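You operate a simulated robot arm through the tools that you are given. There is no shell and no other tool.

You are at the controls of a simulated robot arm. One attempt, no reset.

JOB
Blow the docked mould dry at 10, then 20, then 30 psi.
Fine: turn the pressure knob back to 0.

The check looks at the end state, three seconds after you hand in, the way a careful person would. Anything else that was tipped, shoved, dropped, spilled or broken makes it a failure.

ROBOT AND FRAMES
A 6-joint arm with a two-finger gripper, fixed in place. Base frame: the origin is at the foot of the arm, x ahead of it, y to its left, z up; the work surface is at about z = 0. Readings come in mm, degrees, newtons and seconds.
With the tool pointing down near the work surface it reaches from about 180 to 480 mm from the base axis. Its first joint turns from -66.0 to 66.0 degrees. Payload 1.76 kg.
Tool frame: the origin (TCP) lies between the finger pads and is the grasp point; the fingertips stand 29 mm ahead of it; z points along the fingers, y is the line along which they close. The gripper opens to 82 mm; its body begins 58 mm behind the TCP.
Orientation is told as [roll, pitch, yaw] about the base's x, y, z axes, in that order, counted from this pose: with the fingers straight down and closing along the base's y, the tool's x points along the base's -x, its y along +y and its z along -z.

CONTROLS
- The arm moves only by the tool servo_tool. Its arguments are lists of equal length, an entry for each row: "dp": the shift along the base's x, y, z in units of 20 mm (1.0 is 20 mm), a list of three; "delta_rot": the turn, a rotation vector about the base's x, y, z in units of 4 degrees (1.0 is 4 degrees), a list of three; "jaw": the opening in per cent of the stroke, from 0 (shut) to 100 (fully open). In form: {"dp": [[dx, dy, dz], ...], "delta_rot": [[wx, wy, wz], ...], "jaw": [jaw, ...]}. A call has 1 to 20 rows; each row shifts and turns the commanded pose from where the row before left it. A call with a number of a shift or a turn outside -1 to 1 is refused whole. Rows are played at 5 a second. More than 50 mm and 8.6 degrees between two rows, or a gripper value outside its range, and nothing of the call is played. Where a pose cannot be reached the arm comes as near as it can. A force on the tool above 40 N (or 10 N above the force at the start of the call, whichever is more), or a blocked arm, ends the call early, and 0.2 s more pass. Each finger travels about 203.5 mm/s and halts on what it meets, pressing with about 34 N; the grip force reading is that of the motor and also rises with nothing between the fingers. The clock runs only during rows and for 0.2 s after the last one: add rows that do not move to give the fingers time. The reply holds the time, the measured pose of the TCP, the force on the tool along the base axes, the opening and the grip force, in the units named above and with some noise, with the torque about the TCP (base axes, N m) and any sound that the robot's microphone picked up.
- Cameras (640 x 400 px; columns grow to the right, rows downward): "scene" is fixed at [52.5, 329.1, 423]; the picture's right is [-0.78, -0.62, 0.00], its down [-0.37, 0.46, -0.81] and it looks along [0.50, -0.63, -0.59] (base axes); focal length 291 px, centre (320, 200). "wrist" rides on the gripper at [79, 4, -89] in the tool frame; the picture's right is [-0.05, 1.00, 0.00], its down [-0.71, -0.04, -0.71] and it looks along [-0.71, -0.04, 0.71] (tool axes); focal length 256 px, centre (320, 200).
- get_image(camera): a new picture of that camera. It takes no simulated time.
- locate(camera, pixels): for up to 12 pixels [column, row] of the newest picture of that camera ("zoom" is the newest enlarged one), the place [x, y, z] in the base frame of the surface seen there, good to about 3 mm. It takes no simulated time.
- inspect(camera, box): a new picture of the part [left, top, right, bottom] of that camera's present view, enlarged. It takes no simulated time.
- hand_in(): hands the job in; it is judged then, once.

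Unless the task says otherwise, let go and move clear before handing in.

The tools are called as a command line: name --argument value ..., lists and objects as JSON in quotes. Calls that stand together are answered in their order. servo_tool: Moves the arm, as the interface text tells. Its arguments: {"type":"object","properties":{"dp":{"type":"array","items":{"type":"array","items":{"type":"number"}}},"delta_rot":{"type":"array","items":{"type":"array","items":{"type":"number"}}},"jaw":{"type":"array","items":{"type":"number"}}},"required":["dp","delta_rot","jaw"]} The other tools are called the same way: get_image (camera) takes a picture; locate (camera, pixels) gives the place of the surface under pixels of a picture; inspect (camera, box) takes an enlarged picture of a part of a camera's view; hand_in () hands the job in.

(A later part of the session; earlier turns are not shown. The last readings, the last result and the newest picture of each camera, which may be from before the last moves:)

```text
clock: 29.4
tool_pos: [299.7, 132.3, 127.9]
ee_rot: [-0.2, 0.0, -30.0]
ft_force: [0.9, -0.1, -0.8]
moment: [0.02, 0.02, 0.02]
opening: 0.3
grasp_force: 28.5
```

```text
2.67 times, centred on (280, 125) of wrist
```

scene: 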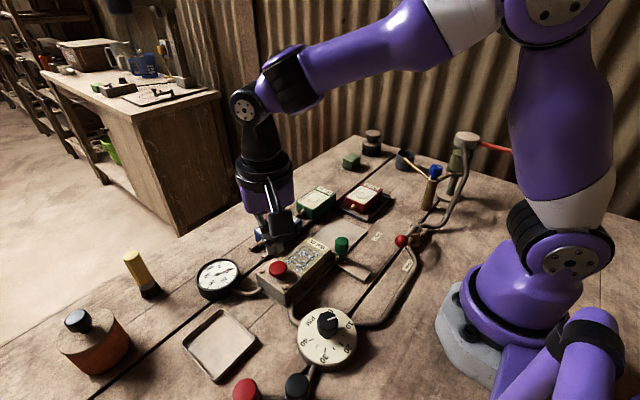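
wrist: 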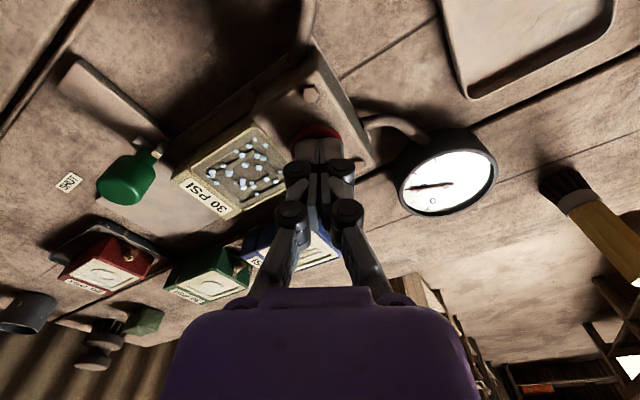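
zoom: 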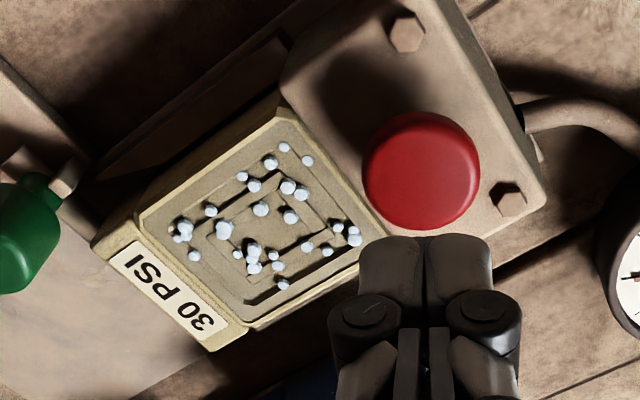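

The button popped back up, the droplets stay on the mould, and the gauge still reads 10. I'll return to the knob with the same approach, this time about 1.5 mm higher because the z load had grown, and grip it again at yaw -30°.

servo_tool --dp '[[-0.812, 0.125, 0], [-0.812, 0.125, 0], [-0.812, 0.125, 0], [-0.812, 0.125, 0], [-0.812, 0.125, 0], [-0.812, 0.125, 0], [-0.812, 0.125, 0], [0, 0, -0.9], [0, 0, -0.9], [0, 0, -0.9], [0, 0, -0.825], [0, 0, 0], [0, 0, 0], [0, 0, 0], [0, 0, 0]]' --delta_rot '[[0, 0, 0], [0, 0, 0], [0, 0, 0], [0, 0, 0], [0, 0, 0], [0, 0, 0], [0, 0, 0], [0, 0, 0], [0, 0, 0], [0, 0, 0], [0, 0, 0], [0, 0, 0], [0, 0, 0], [0, 0, 0], [0, 0, 0]]' --jaw '[30, 65, 65, 65, 65, 65, 65, 65, 65, 65, 65, 65, 40, 20, 20]'

get_image --camera "wrist"

inspect --camera "scene" --box '[190, 250, 260, 305]'

```text
clock: 32.6
tool_pos: [185.6, 149.7, 57.6]
ee_rot: [0.2, -0.1, -29.9]
ft_force: [8.8, 14.9, -19.0]
moment: [0.14, -0.12, 0.0]
opening: 29.5
grasp_force: 35.9
```

```text
taken
```

wrist: 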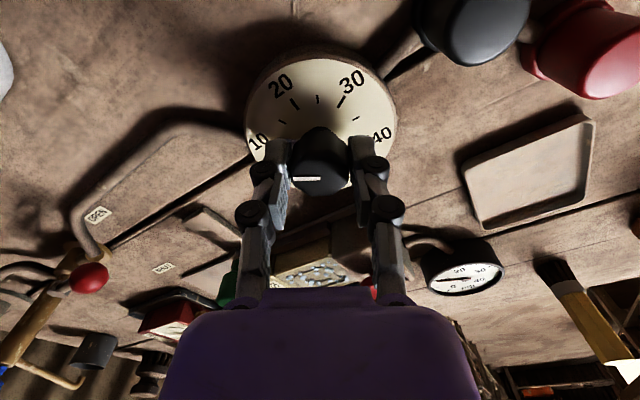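

```text
7.27 times, centred on (225, 278) of scene
```

zoom: 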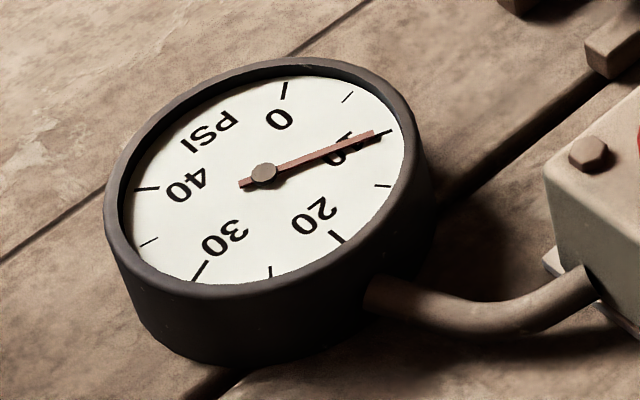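

It gripped at 29.5 mm, with a load along the closing axis and -19 N in z. That puts the true centre near (185.8,151.2), so I'll shift there, ease down 1 mm, and turn 56° clockwise toward 20.

servo_tool --dp '[[0.03, 0.06, -0.05], [0, 0, 0], [0, 0, 0], [0, 0, 0], [0, 0, 0], [0, 0, 0], [0, 0, 0], [0, 0, 0], [0, 0, 0], [0, 0, 0], [0, 0, 0], [0, 0, 0], [0, 0, 0], [0, 0, 0], [0, 0, 0], [0, 0, 0]]' --delta_rot '[[0, 0, 0], [0, 0, -1], [0, 0, -1], [0, 0, -1], [0, 0, -1], [0, 0, -1], [0, 0, -1], [0, 0, -1], [0, 0, -1], [0, 0, -1], [0, 0, -1], [0, 0, -1], [0, 0, -1], [0, 0, -1], [0, 0, -1], [0, 0, 0]]' --jaw '[20, 20, 20, 20, 20, 20, 20, 20, 20, 20, 20, 20, 20, 20, 20, 20]'

inspect --camera "scene" --box '[190, 250, 260, 305]'

get_image --camera "scene"

get_image --camera "wrist"

```text
clock: 36.0
tool_pos: [184.4, 149.9, 55.2]
ee_rot: [-0.3, -0.2, -86.1]
ft_force: [-14.5, -10.7, -19.6]
moment: [-0.63, 0.25, 0.01]
opening: 29.1
grasp_force: 35.9
```

```text
7.27 times, centred on (225, 278) of scene
```

zoom: 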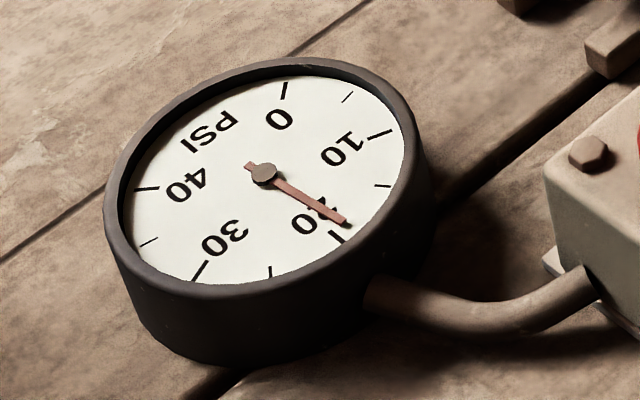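

```text
taken
```

scene: 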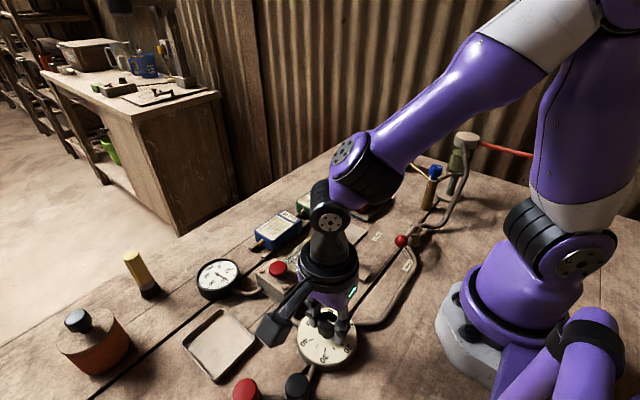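

```text
taken
```

wrist: 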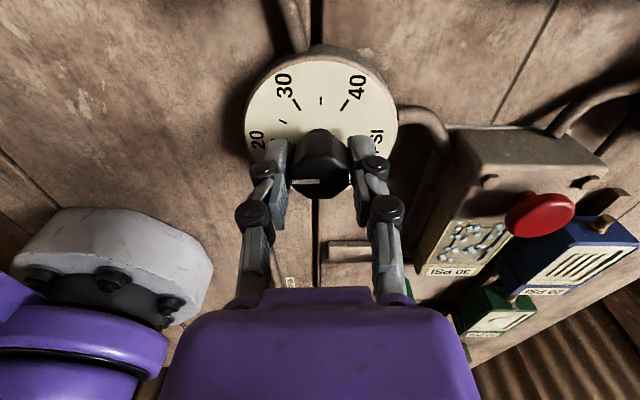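

The gauge reads about 19.2 psi (needle tip at zoom px 345,222, just short of the 20 tick). I'll relieve the side load by moving toward the measured position and turn the last 4°.

servo_tool --dp '[[-0.05, -0.05, -0.07], [0, 0, 0]]' --delta_rot '[[0, 0, -1], [0, 0, 0]]' --jaw '[20, 20]'

inspect --camera "scene" --box '[190, 250, 260, 305]'

inspect --camera "scene" --box '[290, 300, 366, 376]'

```text
clock: 36.6
tool_pos: [184.4, 149.9, 56.6]
ee_rot: [0.1, 0.0, -90.1]
ft_force: [-14.2, -15.9, 19.1]
moment: [-0.38, 0.33, 0.0]
opening: 29.0
grasp_force: 36.8
```

```text
7.27 times, centred on (225, 278) of scene
```

zoom: 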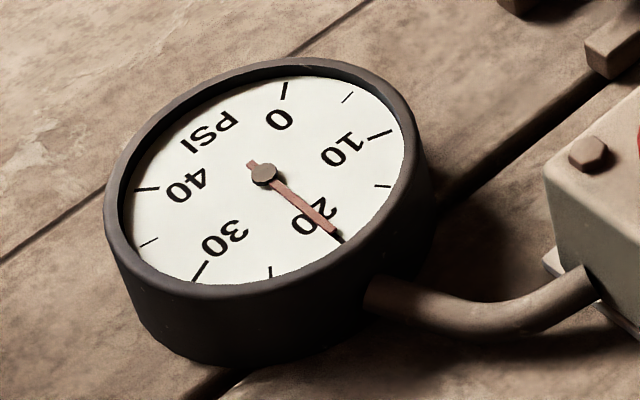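

```text
5.26 times, centred on (328, 338) of scene
```

zoom: 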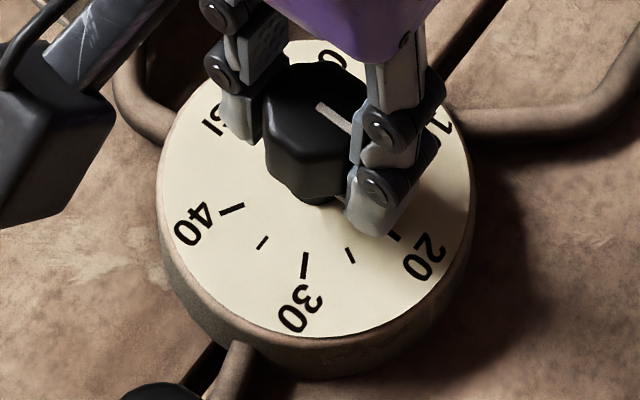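

The gauge needle is right on the 20 tick (zoom px 337,236). I'll release, lift straight up, and travel to the button hover while unwinding yaw about 40°.

servo_tool --dp '[[0, 0, 0], [0, 0, 0], [0, 0, 0.9], [0, 0, 0.9], [0, 0, 0.9], [0, 0, 0.9], [0.8149, -0.1264, 0], [0.8149, -0.1264, 0], [0.8149, -0.1264, 0], [0.8149, -0.1264, 0], [0.8149, -0.1264, 0], [0.8149, -0.1264, 0], [0.8149, -0.1264, 0], [0, 0, 0]]' --delta_rot '[[0, 0, 0], [0, 0, 0], [0, 0, 0], [0, 0, 0], [0, 0, 1], [0, 0, 1], [0, 0, 1], [0, 0, 1], [0, 0, 1], [0, 0, 1], [0, 0, 1], [0, 0, 1], [0, 0, 1], [0, 0, 1]]' --jaw '[65, 65, 65, 65, 65, 65, 65, 40, 20, 0, 0, 0, 0, 0]'

get_image --camera "scene"

inspect --camera "scene" --box '[190, 250, 260, 305]'

inspect --camera "scene" --box '[290, 300, 366, 376]'

get_image --camera "wrist"

```text
clock: 39.6
tool_pos: [300.6, 132.0, 127.1]
ee_rot: [-0.1, -0.1, -49.9]
ft_force: [0.0, -0.7, 0.4]
moment: [0.02, 0.0, -0.01]
opening: 0.2
grasp_force: 28.6
```

```text
taken
```

scene: 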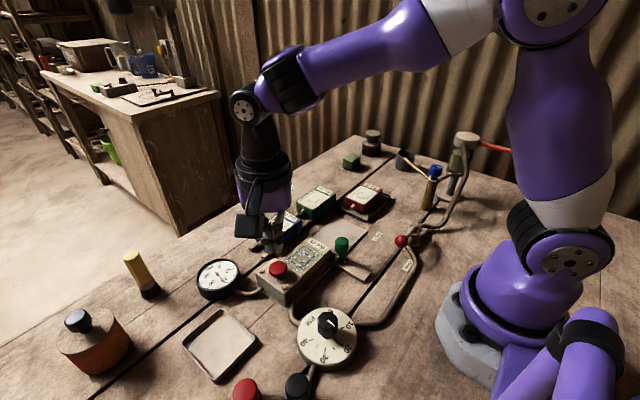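

```text
7.27 times, centred on (225, 278) of scene
```

zoom: 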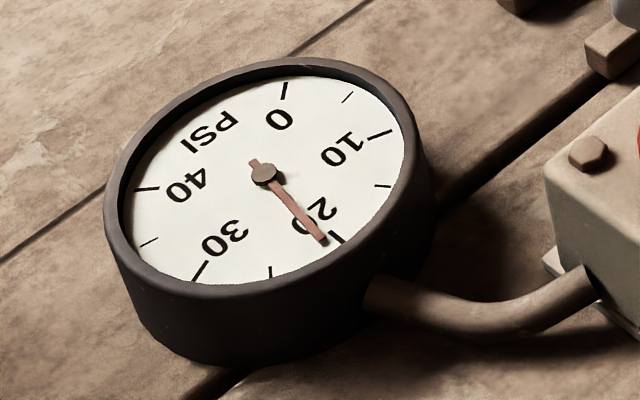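

```text
5.26 times, centred on (328, 338) of scene
```

zoom: 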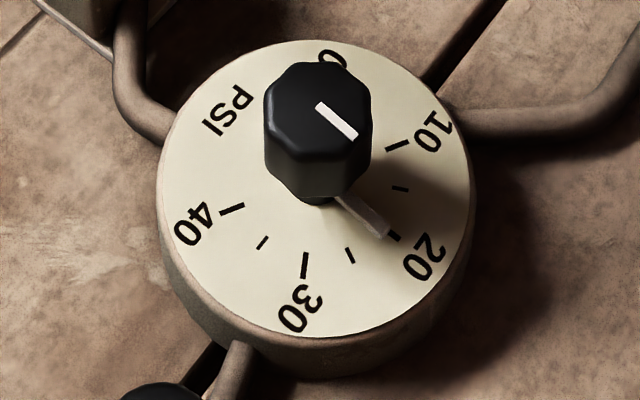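

```text
taken
```

wrist: 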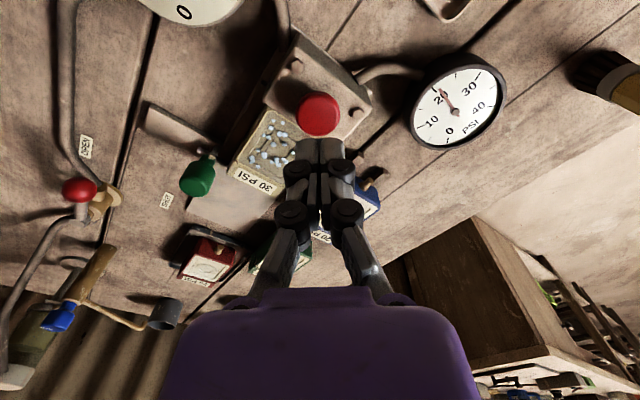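

After release the needle moved slightly past 20 (zoom px 323,241), so the knob shifted as the fingers let go. I'll read the gauge closely from the wrist camera before deciding on a trim.

inspect --camera "wrist" --box '[405, 50, 510, 155]'

inspect --camera "scene" --box '[312, 318, 352, 352]'

```text
3.81 times, centred on (458, 102) of wrist
```

zoom: 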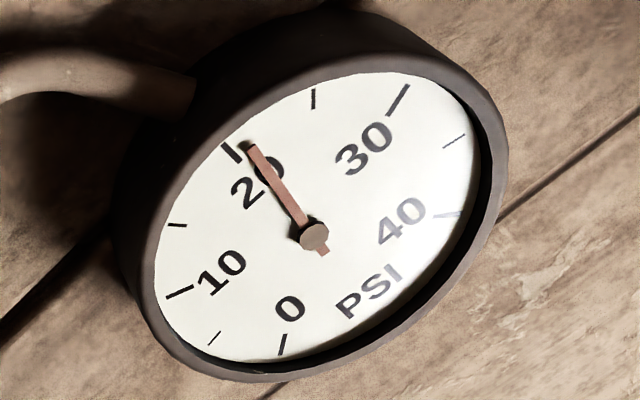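

```text
11.76 times, centred on (332, 335) of scene
```

zoom: 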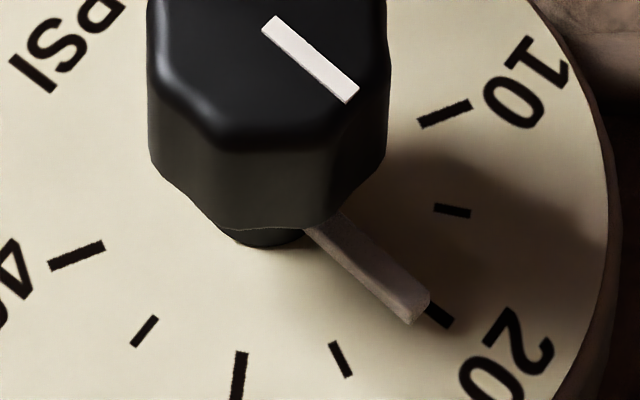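

Both the gauge and the dial pointer show about 20.8–21 psi, so I'll trim before blowing. I'll re-grip at yaw -50°, which matches the current flats, with the jaw opening known and the centre at about (185.6,151.0).

servo_tool --dp '[[-0.8093, 0.1321, 0], [-0.8093, 0.1321, 0], [-0.8093, 0.1321, 0], [-0.8093, 0.1321, 0], [-0.8093, 0.1321, 0], [-0.8093, 0.1321, 0], [-0.8093, 0.1321, 0], [0, 0, -0.9], [0, 0, -0.9], [0, 0, -0.9], [0, 0, -0.83], [0, 0, 0], [0, 0, 0], [0, 0, 0], [0, 0, 0]]' --delta_rot '[[0, 0, 0], [0, 0, 0], [0, 0, 0], [0, 0, 0], [0, 0, 0], [0, 0, 0], [0, 0, 0], [0, 0, 0], [0, 0, 0], [0, 0, 0], [0, 0, 0], [0, 0, 0], [0, 0, 0], [0, 0, 0], [0, 0, 0]]' --jaw '[30, 65, 65, 65, 65, 65, 65, 65, 65, 65, 65, 65, 45, 30, 30]'

inspect --camera "scene" --box '[190, 250, 260, 305]'

inspect --camera "scene" --box '[290, 300, 366, 376]'

```text
clock: 42.8
tool_pos: [185.6, 148.9, 55.9]
ee_rot: [-0.1, -0.2, -50.0]
ft_force: [-7.0, -6.4, 3.3]
moment: [-0.21, 0.13, 0.02]
opening: 28.1
grasp_force: 36.0
```

```text
7.27 times, centred on (225, 278) of scene
```

zoom: 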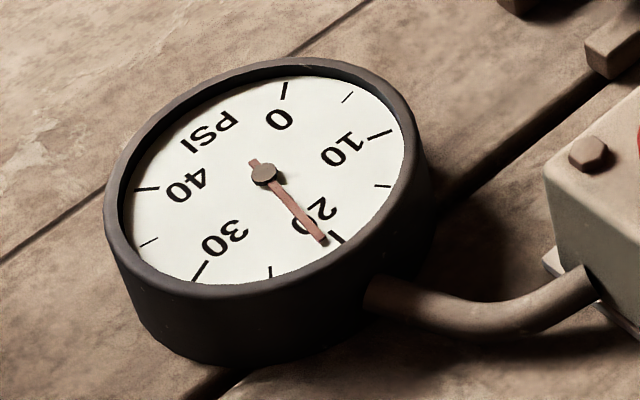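

```text
5.26 times, centred on (328, 338) of scene
```

zoom: 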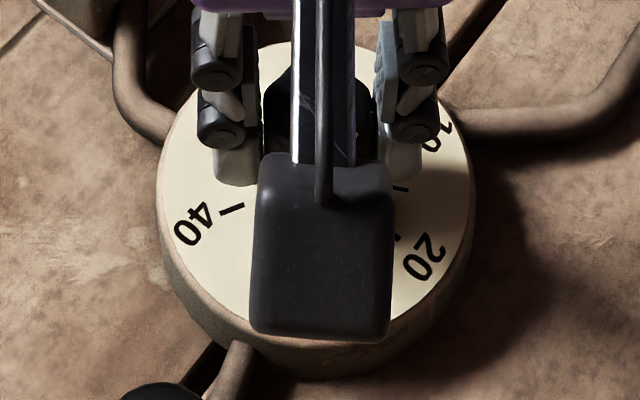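

It gripped squarely at 28.1 mm and the reading didn't change. I'll relieve the small side load and turn back 5° counter-clockwise.

servo_tool --dp '[[-0.035, -0.03, 0], [0, 0, 0], [0, 0, 0], [0, 0, 0]]' --delta_rot '[[0, 0, 0], [0, 0, 0.6], [0, 0, 0.65], [0, 0, 0]]' --jaw '[30, 30, 30, 30]'

inspect --camera "scene" --box '[190, 250, 260, 305]'

```text
clock: 43.8
tool_pos: [184.4, 149.3, 56.1]
ee_rot: [0.0, 0.0, -45.0]
ft_force: [-9.7, -17.0, 32.6]
moment: [-0.53, 0.28, 0.02]
opening: 28.2
grasp_force: 35.9
```

```text
7.27 times, centred on (225, 278) of scene
```

zoom: 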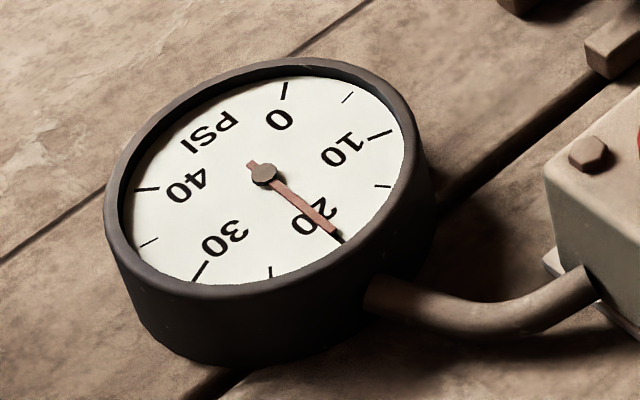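

The gauge is back on 20, but the tool carries a side and z load that could shift the knob on release. I'll wait a moment and re-read the forces.

servo_tool --dp '[[0, 0, 0], [0, 0, 0]]' --delta_rot '[[0, 0, 0], [0, 0, 0]]' --jaw '[30, 30]'

```text
clock: 44.4
tool_pos: [185.3, 150.1, 55.9]
ee_rot: [-0.2, -0.1, -44.9]
ft_force: [-6.9, -19.9, 31.7]
moment: [-0.55, 0.3, 0.0]
opening: 28.7
grasp_force: 35.9
```

The force and moment place the contact near the fingertips (about 27 mm below the TCP), pushing up, so I think the tips are resting on the knob's skirt. I'll raise 1 mm and re-read.

servo_tool --dp '[[0, 0, 0.05], [0, 0, 0]]' --delta_rot '[[0, 0, 0], [0, 0, 0]]' --jaw '[30, 30]'

inspect --camera "scene" --box '[190, 250, 260, 305]'

```text
clock: 45.0
tool_pos: [186.2, 149.3, 57.1]
ee_rot: [-0.1, -0.1, -45.0]
ft_force: [9.0, -8.2, -34.7]
moment: [-0.24, -0.25, 0.0]
opening: 28.4
grasp_force: 35.9
```

```text
7.27 times, centred on (225, 278) of scene
```

zoom: 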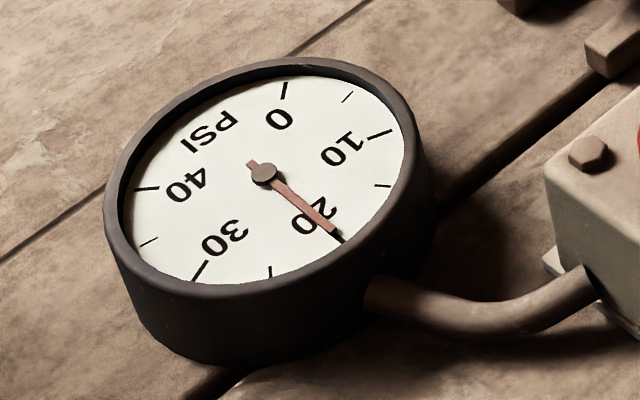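

A 1 mm rise changed Fz by -66 N, so the arm is very stiff here and I need a half-millimetre correction. I'll go down 0.5 mm and re-read.

servo_tool --dp '[[0.005, -0.008, -0.026], [0, 0, 0]]' --delta_rot '[[0, 0, 0], [0, 0, 0]]' --jaw '[30, 30]'

```text
clock: 45.6
tool_pos: [186.1, 150.3, 57.2]
ee_rot: [-0.1, 0.1, -44.8]
ft_force: [5.5, -4.2, -35.7]
moment: [-0.13, -0.18, 0.0]
opening: 28.4
grasp_force: 36.7
```

Fz is still -36 N, so there's some hysteresis. I'll lower another 0.5 mm.

servo_tool --dp '[[0.004, -0.004, -0.025], [0, 0, 0]]' --delta_rot '[[0, 0, 0], [0, 0, 0]]' --jaw '[30, 30]'

```text
clock: 46.2
tool_pos: [186.3, 149.7, 57.0]
ee_rot: [-0.2, 0.0, -44.9]
ft_force: [-10.3, -9.1, 6.2]
moment: [-0.34, 0.21, -0.02]
opening: 28.7
grasp_force: 36.3
```

Fz is near zero now, leaving about 13 N along the closing axis. I'll shift 0.4 mm along that axis to balance it, then re-read the gauge.

servo_tool --dp '[[-0.02, -0.02, 0], [0, 0, 0]]' --delta_rot '[[0, 0, 0], [0, 0, 0]]' --jaw '[30, 30]'

inspect --camera "scene" --box '[190, 250, 260, 305]'

```text
clock: 46.8
tool_pos: [185.9, 149.5, 58.3]
ee_rot: [0.0, 0.0, -44.9]
ft_force: [-9.1, -3.3, 7.3]
moment: [0.04, 0.38, 0.0]
opening: 28.6
grasp_force: 35.8
```

```text
7.27 times, centred on (225, 278) of scene
```

zoom: 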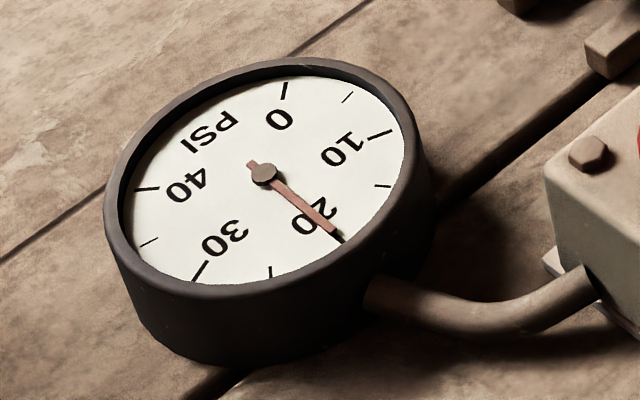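

The loads are low and the needle is on 20. I'll open gently in steps and check the gauge before lifting.

servo_tool --dp '[[0, 0, 0], [0, 0, 0], [0, 0, 0], [0, 0, 0]]' --delta_rot '[[0, 0, 0], [0, 0, 0], [0, 0, 0], [0, 0, 0]]' --jaw '[37, 42, 52, 65]'

inspect --camera "scene" --box '[190, 250, 260, 305]'

```text
clock: 47.8
tool_pos: [185.8, 149.4, 57.3]
ee_rot: [0.0, -0.1, -45.0]
ft_force: [-0.7, 0.0, -0.3]
moment: [0.0, 0.03, 0.01]
opening: 53.2
grasp_force: 0.1
```

```text
7.27 times, centred on (225, 278) of scene
```

zoom: 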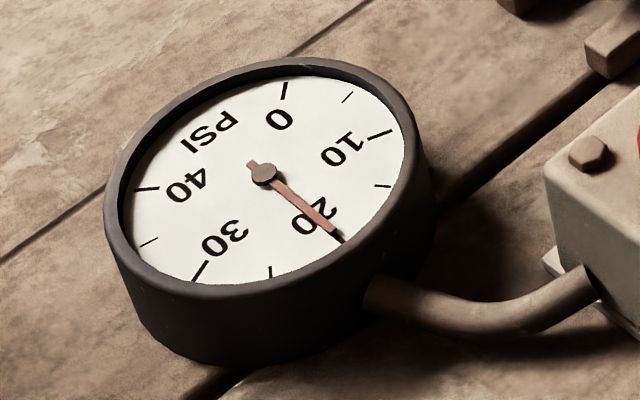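

The needle stays on 20 after release. I'll lift, travel to the button and press it to the same depth that clicked before (TCP z≈81).

servo_tool --dp '[[0, 0, 0.9], [0, 0, 0.9], [0, 0, 0.9], [0, 0, 0.9], [0.8159, -0.1233, 0], [0.8159, -0.1233, 0], [0.8159, -0.1233, 0], [0.8159, -0.1233, 0], [0.8159, -0.1233, 0], [0.8159, -0.1233, 0], [0.8159, -0.1233, 0], [0, 0, -0.9], [0, 0, -0.9], [0, 0, -0.15], [0, 0, -0.15], [0, 0, -0.12], [0, 0, -0.1], [0, 0, -0.1], [0, 0, 0], [0, 0, 0]]' --delta_rot '[[0, 0, 0], [0, 0, 0], [0, 0, 0], [0, 0, 0], [0, 0, 0], [0, 0, 0], [0, 0, 0], [0, 0, 0], [0, 0, 0], [0, 0, 0], [0, 0, 0], [0, 0, 0], [0, 0, 0], [0, 0, 0], [0, 0, 0], [0, 0, 0], [0, 0, 0], [0, 0, 0], [0, 0, 0], [0, 0, 0]]' --jaw '[65, 65, 65, 65, 50, 30, 10, 0, 0, 0, 0, 0, 0, 0, 0, 0, 0, 0, 0, 0]'

inspect --camera "scene" --box '[190, 240, 360, 310]'

get_image --camera "wrist"

```text
clock: 52.0
tool_pos: [299.0, 132.4, 80.2]
ee_rot: [-0.1, -0.1, -45.0]
ft_force: [1.3, -1.1, 3.3]
moment: [0.01, -0.04, -0.03]
opening: 6.2
grasp_force: 28.8
heard: click
```

```text
3.76 times, centred on (275, 275) of scene
```

zoom: 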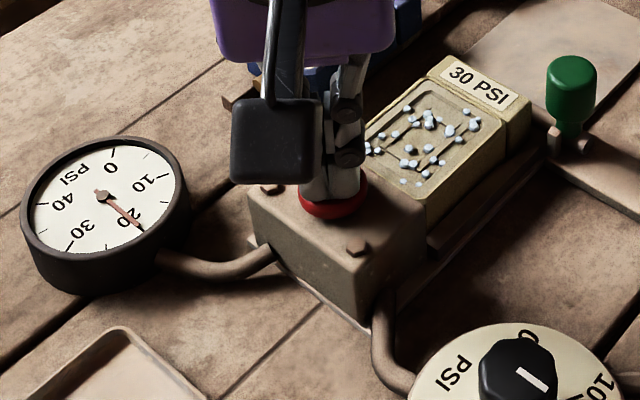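

```text
taken
```

wrist: 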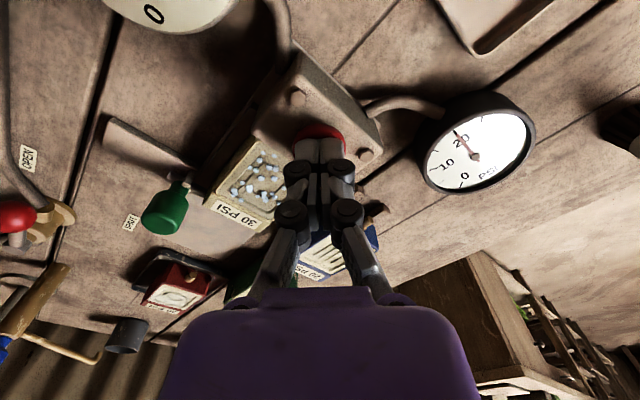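

Another click with the gauge on 20, so air is going through the mould at 20 psi. I'll hold for 4 s as before and compare the droplets.

servo_tool --dp '[[0, 0, 0], [0, 0, 0], [0, 0, 0], [0, 0, 0], [0, 0, 0], [0, 0, 0], [0, 0, 0], [0, 0, 0], [0, 0, 0], [0, 0, 0], [0, 0, 0], [0, 0, 0], [0, 0, 0], [0, 0, 0], [0, 0, 0], [0, 0, 0], [0, 0, 0], [0, 0, 0], [0, 0, 0], [0, 0, 0]]' --delta_rot '[[0, 0, 0], [0, 0, 0], [0, 0, 0], [0, 0, 0], [0, 0, 0], [0, 0, 0], [0, 0, 0], [0, 0, 0], [0, 0, 0], [0, 0, 0], [0, 0, 0], [0, 0, 0], [0, 0, 0], [0, 0, 0], [0, 0, 0], [0, 0, 0], [0, 0, 0], [0, 0, 0], [0, 0, 0], [0, 0, 0]]' --jaw '[0, 0, 0, 0, 0, 0, 0, 0, 0, 0, 0, 0, 0, 0, 0, 0, 0, 0, 0, 0]'

inspect --camera "wrist" --box '[180, 110, 340, 250]'

inspect --camera "scene" --box '[190, 240, 360, 310]'

```text
clock: 56.2
tool_pos: [298.9, 131.6, 80.5]
ee_rot: [0.1, 0.0, -45.0]
ft_force: [0.2, 0.0, 3.4]
moment: [0.01, -0.01, 0.02]
opening: 5.8
grasp_force: 29.0
```

```text
2.86 times, centred on (260, 180) of wrist
```

zoom: 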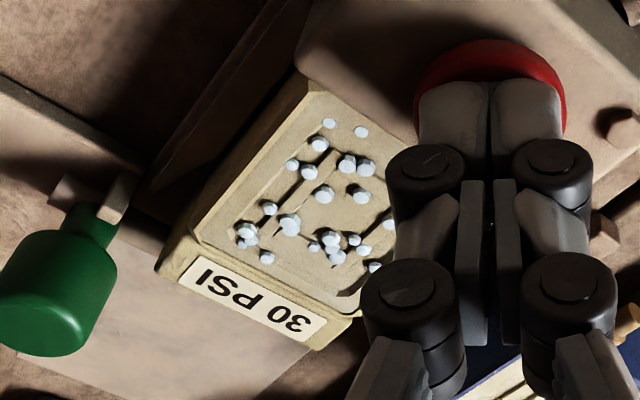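

```text
3.76 times, centred on (275, 275) of scene
```

zoom: 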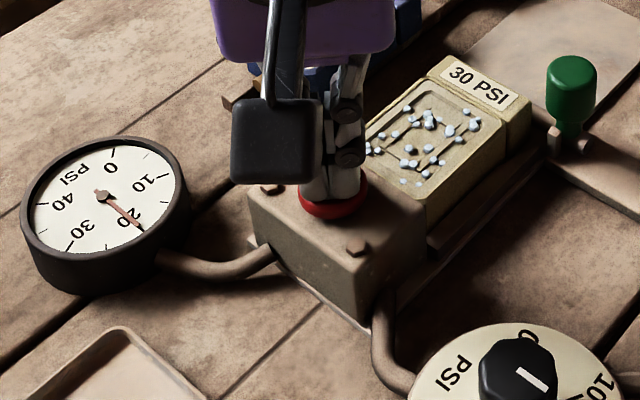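

The mould face has gone lighter than at 10 psi, so it's drying by stages. I'll hold 2 s more to match the first blow, then lift off.

servo_tool --dp '[[0, 0, 0], [0, 0, 0], [0, 0, 0], [0, 0, 0], [0, 0, 0], [0, 0, 0], [0, 0, 0], [0, 0, 0], [0, 0, 0], [0, 0, 0], [0, 0, 0.2], [0, 0, 0.4], [0, 0, 0.9], [0, 0, 0.9], [0, 0, 0]]' --delta_rot '[[0, 0, 0], [0, 0, 0], [0, 0, 0], [0, 0, 0], [0, 0, 0], [0, 0, 0], [0, 0, 0], [0, 0, 0], [0, 0, 0], [0, 0, 0], [0, 0, 0], [0, 0, 0], [0, 0, 0], [0, 0, 0], [0, 0, 0]]' --jaw '[0, 0, 0, 0, 0, 0, 0, 0, 0, 0, 0, 0, 0, 0, 0]'

inspect --camera "scene" --box '[190, 240, 360, 310]'

get_image --camera "wrist"

```text
clock: 59.4
tool_pos: [298.5, 132.1, 128.3]
ee_rot: [-0.1, -0.1, -45.1]
ft_force: [0.4, 0.4, -0.5]
moment: [-0.02, -0.01, 0.0]
opening: 0.0
grasp_force: 29.3
```

```text
3.76 times, centred on (275, 275) of scene
```

zoom: 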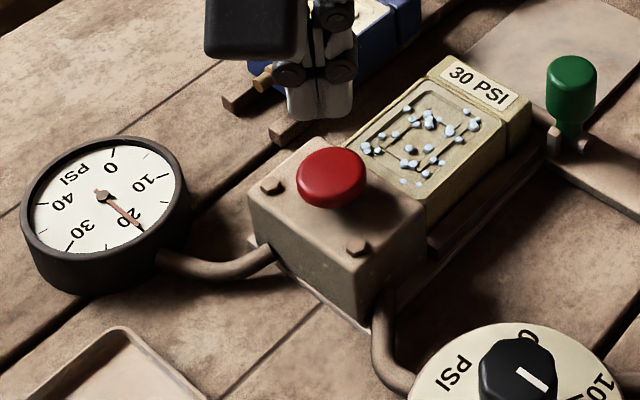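

```text
taken
```

wrist: 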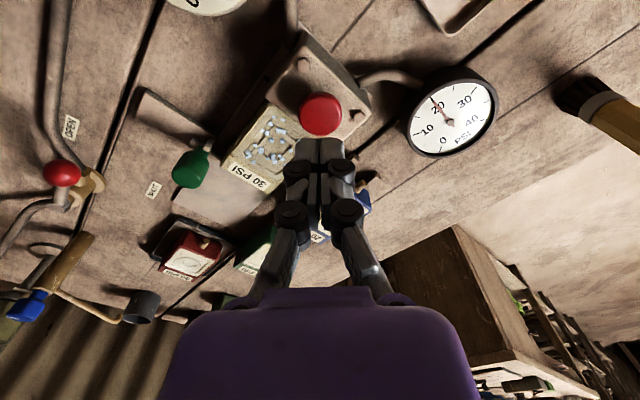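

The 20 psi blow is done and the button has popped up. Now I'll turn from 20 to 30: unwind yaw to 0° during travel, come down over the knob and grip gently.

servo_tool --dp '[[0, 0, 0], [0, 0, 0], [0, 0, 0], [-0.8129, 0.13, 0], [-0.8129, 0.13, 0], [-0.8129, 0.13, 0], [-0.8129, 0.13, 0], [-0.8129, 0.13, 0], [-0.8129, 0.13, 0], [-0.8129, 0.13, 0], [0, 0, -0.9], [0, 0, -0.9], [0, 0, -0.9], [0, 0, -0.854], [0, 0, 0], [0, 0, 0], [0, 0, 0], [0, 0, 0]]' --delta_rot '[[0, 0, 0.75], [0, 0, 0.75], [0, 0, 0.75], [0, 0, 1], [0, 0, 1], [0, 0, 1], [0, 0, 1], [0, 0, 1], [0, 0, 1], [0, 0, 1], [0, 0, 1], [0, 0, 1], [0, 0, 0], [0, 0, 0], [0, 0, 0], [0, 0, 0], [0, 0, 0], [0, 0, 0]]' --jaw '[0, 0, 0, 30, 65, 65, 65, 65, 65, 65, 65, 65, 65, 65, 65, 45, 30, 30]'

get_image --camera "wrist"

inspect --camera "scene" --box '[190, 250, 260, 305]'

```text
clock: 63.2
tool_pos: [185.0, 149.5, 58.1]
ee_rot: [-0.1, -0.1, 0.0]
ft_force: [0.8, -2.0, -1.6]
moment: [-0.03, -0.05, -0.01]
opening: 29.3
grasp_force: 36.0
```

```text
taken
```

wrist: 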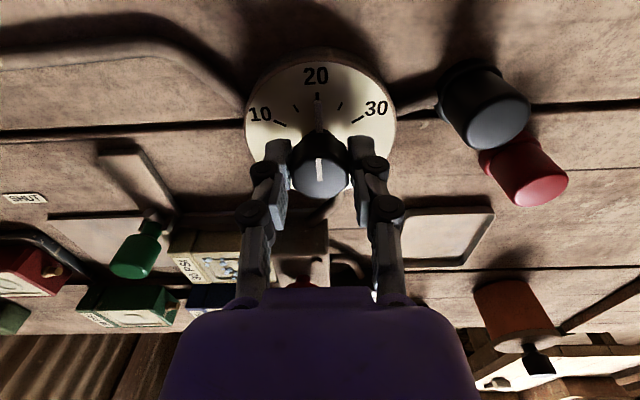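

```text
7.27 times, centred on (225, 278) of scene
```

zoom: 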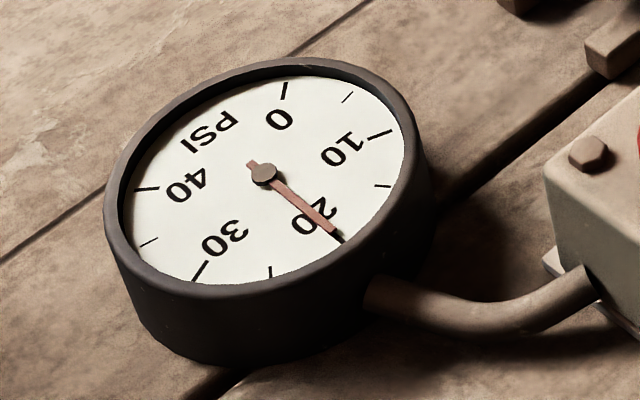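

The grip is well centred (forces under 2 N). I'll turn 56° clockwise toward 30 and check.

servo_tool --dp '[[0, 0, 0], [0, 0, 0], [0, 0, 0], [0, 0, 0], [0, 0, 0], [0, 0, 0], [0, 0, 0], [0, 0, 0], [0, 0, 0], [0, 0, 0], [0, 0, 0], [0, 0, 0], [0, 0, 0], [0, 0, 0], [0, 0, 0]]' --delta_rot '[[0, 0, -1], [0, 0, -1], [0, 0, -1], [0, 0, -1], [0, 0, -1], [0, 0, -1], [0, 0, -1], [0, 0, -1], [0, 0, -1], [0, 0, -1], [0, 0, -1], [0, 0, -1], [0, 0, -1], [0, 0, -1], [0, 0, 0]]' --jaw '[30, 30, 30, 30, 30, 30, 30, 30, 30, 30, 30, 30, 30, 30, 30]'

inspect --camera "scene" --box '[190, 250, 260, 305]'

```text
clock: 66.4
tool_pos: [184.5, 150.8, 56.2]
ee_rot: [-0.1, 0.1, -55.8]
ft_force: [-13.8, 13.5, -28.5]
moment: [0.24, 0.24, -0.03]
opening: 29.0
grasp_force: 36.0
```

```text
7.27 times, centred on (225, 278) of scene
```

zoom: 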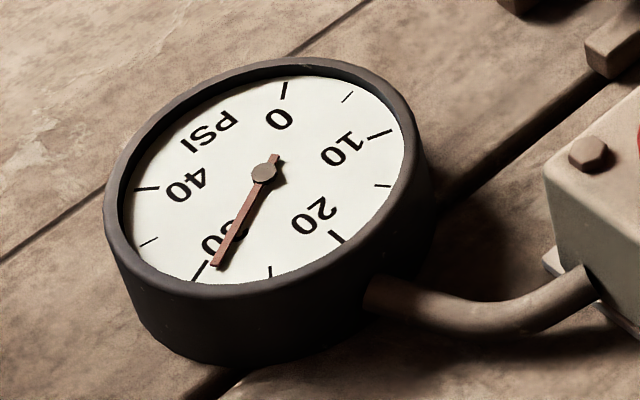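

The reading is about 29.1 psi (needle tip at zoom px 217,263, just short of the 30 tick). I'll relieve the load slightly and add 4.4°, keeping at or a hair under 30 because the mould is marked 30 PSI.

servo_tool --dp '[[-0.015, 0.015, -0.02], [0, 0, 0], [0, 0, 0]]' --delta_rot '[[0, 0, -0.55], [0, 0, -0.55], [0, 0, 0]]' --jaw '[30, 30, 30]'

inspect --camera "scene" --box '[190, 250, 260, 305]'

```text
clock: 67.2
tool_pos: [184.4, 150.0, 56.1]
ee_rot: [-0.1, -0.2, -60.3]
ft_force: [-8.6, 8.4, -30.8]
moment: [0.34, 0.23, 0.03]
opening: 28.8
grasp_force: 36.2
```

```text
7.27 times, centred on (225, 278) of scene
```

zoom: 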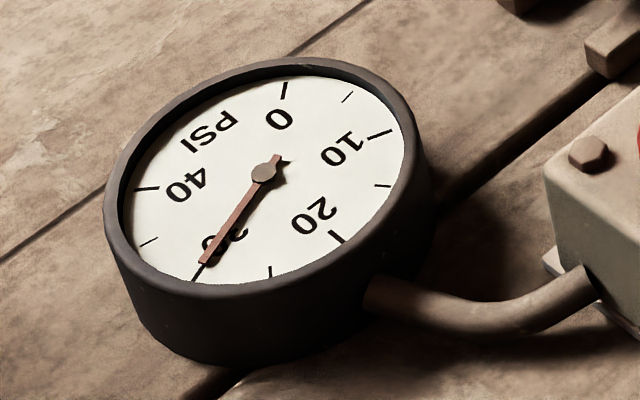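

The needle is on the 30 tick (zoom px 205,261). Before letting go I'll relieve the z and tangential load so the knob doesn't shift.

servo_tool --dp '[[-0.01, 0.015, -0.03], [0, 0, 0]]' --delta_rot '[[0, 0, 0], [0, 0, 0]]' --jaw '[30, 30]'

```text
clock: 67.8
tool_pos: [185.6, 150.0, 55.8]
ee_rot: [-0.2, -0.1, -60.4]
ft_force: [-13.6, -4.7, 9.6]
moment: [-0.06, 0.38, -0.01]
opening: 29.3
grasp_force: 36.0
```

Fz and the tangential load are small now, leaving about 14 N along the closing axis. One more 0.4 mm shift along that axis, then I'll open in gentle steps and check the gauge.

servo_tool --dp '[[-0.0175, -0.01, 0.004], [0, 0, 0], [0, 0, 0], [0, 0, 0], [0, 0, 0], [0, 0, 0]]' --delta_rot '[[0, 0, 0], [0, 0, 0], [0, 0, 0], [0, 0, 0], [0, 0, 0], [0, 0, 0]]' --jaw '[30, 30, 37, 42, 52, 65]'

inspect --camera "scene" --box '[190, 250, 260, 305]'

```text
clock: 69.2
tool_pos: [184.9, 150.8, 55.8]
ee_rot: [0.0, -0.1, -60.3]
ft_force: [-0.3, -0.7, 0.2]
moment: [0.0, -0.03, 0.0]
opening: 53.1
grasp_force: 0.0
```

```text
7.27 times, centred on (225, 278) of scene
```

zoom: 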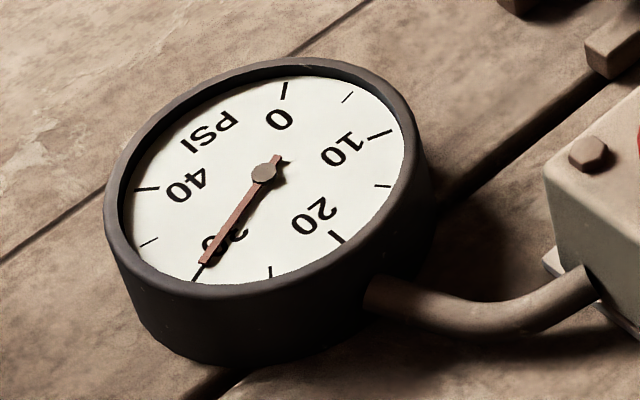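

The reading holds at 30 after release. I'll lift, travel and press the button as before.

servo_tool --dp '[[0, 0, 0.9], [0, 0, 0.9], [0, 0, 0.9], [0, 0, 0.9], [0.819, -0.1329, 0], [0.819, -0.1329, 0], [0.819, -0.1329, 0], [0.819, -0.1329, 0], [0.819, -0.1329, 0], [0.819, -0.1329, 0], [0.819, -0.1329, 0], [0, 0, -0.9], [0, 0, -0.9], [0, 0, -0.15], [0, 0, -0.15], [0, 0, -0.1], [0, 0, -0.1], [0, 0, -0.1], [0, 0, 0], [0, 0, 0]]' --delta_rot '[[0, 0, 0], [0, 0, 0], [0, 0, 0], [0, 0, 0], [0, 0, 0], [0, 0, 0], [0, 0, 0], [0, 0, 0], [0, 0, 0], [0, 0, 0], [0, 0, 0], [0, 0, 0], [0, 0, 0], [0, 0, 0], [0, 0, 0], [0, 0, 0], [0, 0, 0], [0, 0, 0], [0, 0, 0], [0, 0, 0]]' --jaw '[65, 65, 65, 65, 50, 30, 10, 0, 0, 0, 0, 0, 0, 0, 0, 0, 0, 0, 0, 0]'

inspect --camera "scene" --box '[190, 240, 360, 310]'

inspect --camera "scene" --box '[290, 300, 366, 376]'

```text
clock: 73.4
tool_pos: [299.2, 130.7, 79.3]
ee_rot: [-0.1, -0.1, -60.3]
ft_force: [0.5, -0.2, 3.6]
moment: [-0.01, 0.0, -0.03]
opening: 6.1
grasp_force: 29.0
heard: click
```

```text
3.76 times, centred on (275, 275) of scene
```

zoom: 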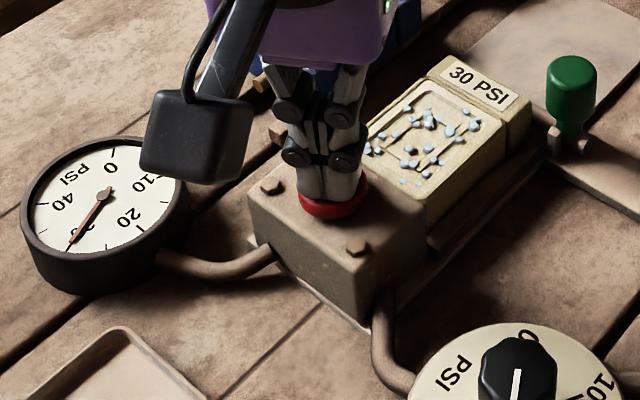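

```text
5.26 times, centred on (328, 338) of scene
```

zoom: 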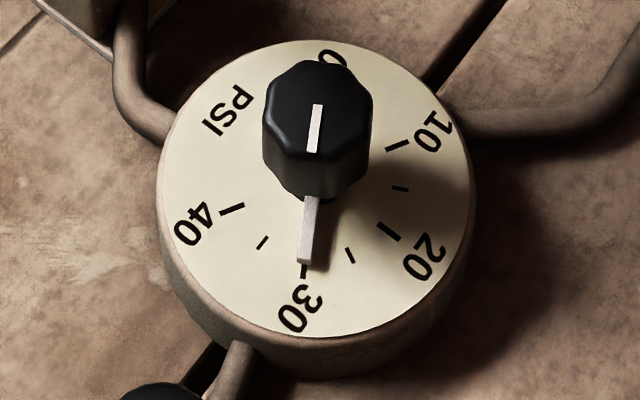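

The button clicked with the gauge on 30 and the dial pointer at the 30 tick (zoom px 305,262), and the mould face is lighter again. I'll hold for 4 s.

servo_tool --dp '[[0, 0, 0], [0, 0, 0], [0, 0, 0], [0, 0, 0], [0, 0, 0], [0, 0, 0], [0, 0, 0], [0, 0, 0], [0, 0, 0], [0, 0, 0], [0, 0, 0], [0, 0, 0], [0, 0, 0], [0, 0, 0], [0, 0, 0], [0, 0, 0], [0, 0, 0], [0, 0, 0], [0, 0, 0], [0, 0, 0]]' --delta_rot '[[0, 0, 0], [0, 0, 0], [0, 0, 0], [0, 0, 0], [0, 0, 0], [0, 0, 0], [0, 0, 0], [0, 0, 0], [0, 0, 0], [0, 0, 0], [0, 0, 0], [0, 0, 0], [0, 0, 0], [0, 0, 0], [0, 0, 0], [0, 0, 0], [0, 0, 0], [0, 0, 0], [0, 0, 0], [0, 0, 0]]' --jaw '[0, 0, 0, 0, 0, 0, 0, 0, 0, 0, 0, 0, 0, 0, 0, 0, 0, 0, 0, 0]'

inspect --camera "scene" --box '[190, 240, 360, 310]'

get_image --camera "wrist"

```text
clock: 77.6
tool_pos: [299.0, 131.2, 79.7]
ee_rot: [0.0, 0.0, -60.5]
ft_force: [-0.5, 0.2, 3.5]
moment: [0.01, 0.0, 0.01]
opening: 6.1
grasp_force: 29.2
```

```text
3.76 times, centred on (275, 275) of scene
```

zoom: 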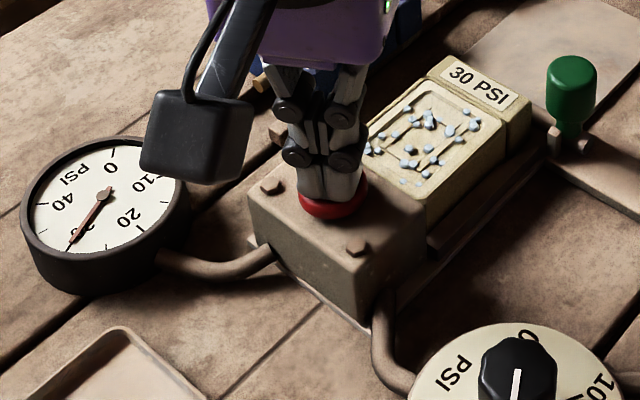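

```text
taken
```

wrist: 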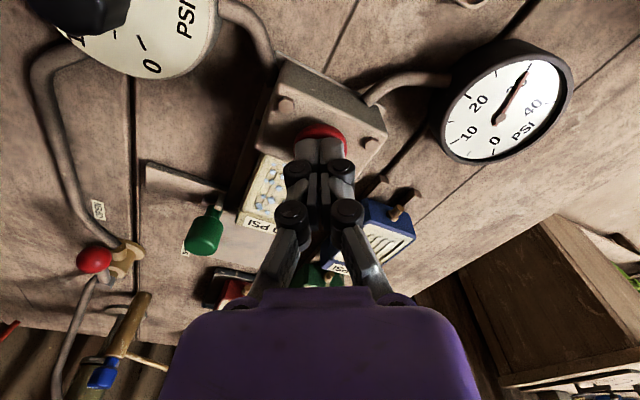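

The face is now clearly pale and dry with the gauge at 30. I'll hold 2 s more for parity, lift off and check the result.

servo_tool --dp '[[0, 0, 0], [0, 0, 0], [0, 0, 0], [0, 0, 0], [0, 0, 0], [0, 0, 0], [0, 0, 0], [0, 0, 0], [0, 0, 0], [0, 0, 0], [0, 0, 0.2], [0, 0, 0.4], [0, 0, 0.9], [0, 0, 0.9], [0, 0, 0]]' --delta_rot '[[0, 0, 0], [0, 0, 0], [0, 0, 0], [0, 0, 0], [0, 0, 0], [0, 0, 0], [0, 0, 0], [0, 0, 0], [0, 0, 0], [0, 0, 0], [0, 0, 0], [0, 0, 0], [0, 0, 0], [0, 0, 0], [0, 0, 0]]' --jaw '[0, 0, 0, 0, 0, 0, 0, 0, 0, 0, 0, 0, 0, 0, 0]'

inspect --camera "scene" --box '[190, 240, 360, 310]'

inspect --camera "wrist" --box '[180, 60, 380, 220]'

```text
clock: 80.8
tool_pos: [299.2, 131.9, 128.7]
ee_rot: [0.0, -0.1, -60.4]
ft_force: [-1.1, 0.6, -0.4]
moment: [-0.02, -0.01, 0.01]
opening: 0.0
grasp_force: 28.5
```

```text
3.76 times, centred on (275, 275) of scene
```

zoom: 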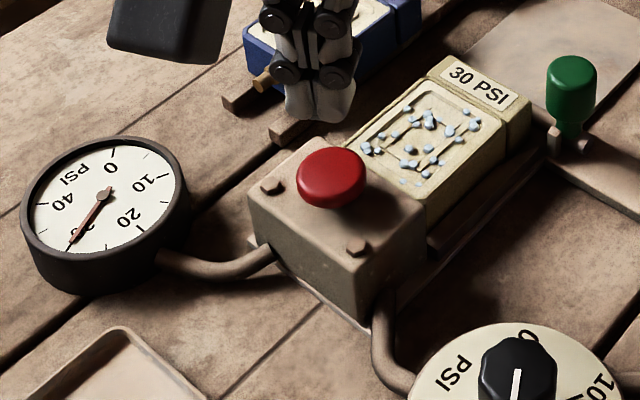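

```text
2.50 times, centred on (280, 140) of wrist
```

zoom: 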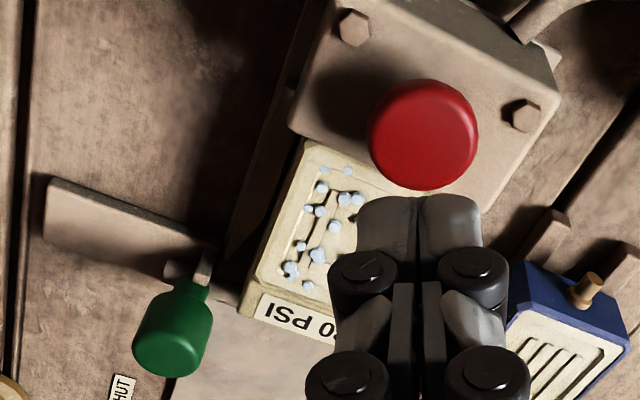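

The face has gone from dark to pale cream, the button is up, and the gauge still reads 30. I'll look closely at the mould to judge dryness against its neighbours.

inspect --camera "scene" --box '[260, 235, 340, 295]'

get_image --camera "scene"

```text
6.67 times, centred on (300, 265) of scene
```

zoom: 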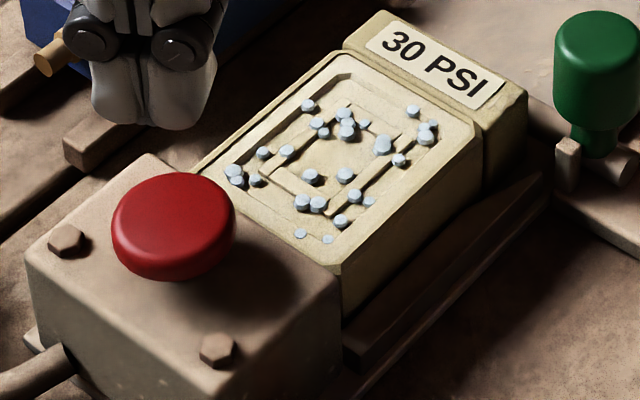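

```text
taken
```

scene: 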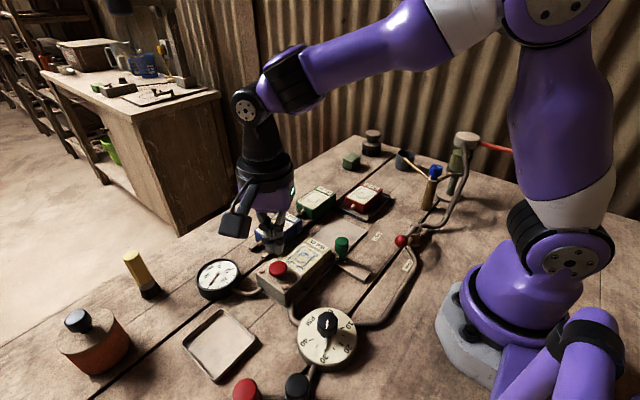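

The mould face is pale all over, matching the dry moulds next to it, so the three blows are done. Now I'll return to the knob at yaw -60°, grip, and start turning back to 0.

servo_tool --dp '[[-0.8136, 0.1294, 0], [-0.8136, 0.1294, 0], [-0.8136, 0.1294, 0], [-0.8136, 0.1294, 0], [-0.8136, 0.1294, 0], [-0.8136, 0.1294, 0], [-0.8136, 0.1294, 0], [0, 0, -0.9], [0, 0, -0.9], [0, 0, -0.9], [0, 0, -0.854], [0, 0, 0], [0, 0, 0], [0, 0, 0], [0, 0, 0]]' --delta_rot '[[0, 0, 0.1], [0, 0, 0], [0, 0, 0], [0, 0, 0], [0, 0, 0], [0, 0, 0], [0, 0, 0], [0, 0, 0], [0, 0, 0], [0, 0, 0], [0, 0, 0], [0, 0, 0], [0, 0, 0], [0, 0, 0], [0, 0, 0]]' --jaw '[30, 65, 65, 65, 65, 65, 65, 65, 65, 65, 65, 65, 45, 30, 30]'

get_image --camera "wrist"

```text
clock: 84.0
tool_pos: [183.9, 149.2, 55.6]
ee_rot: [0.0, 0.0, -60.0]
ft_force: [4.0, 2.7, -4.3]
moment: [0.07, -0.09, -0.02]
opening: 29.2
grasp_force: 35.7
```

```text
taken
```

wrist: 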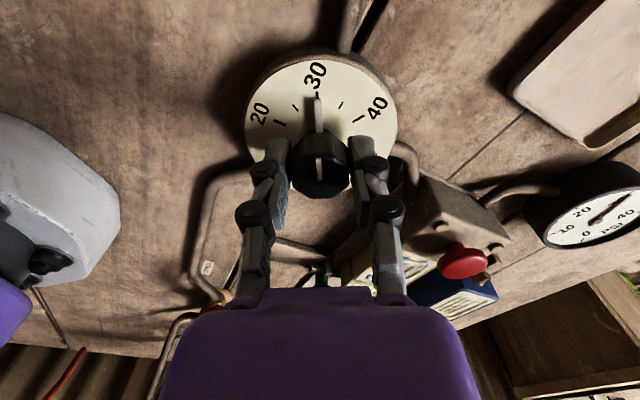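

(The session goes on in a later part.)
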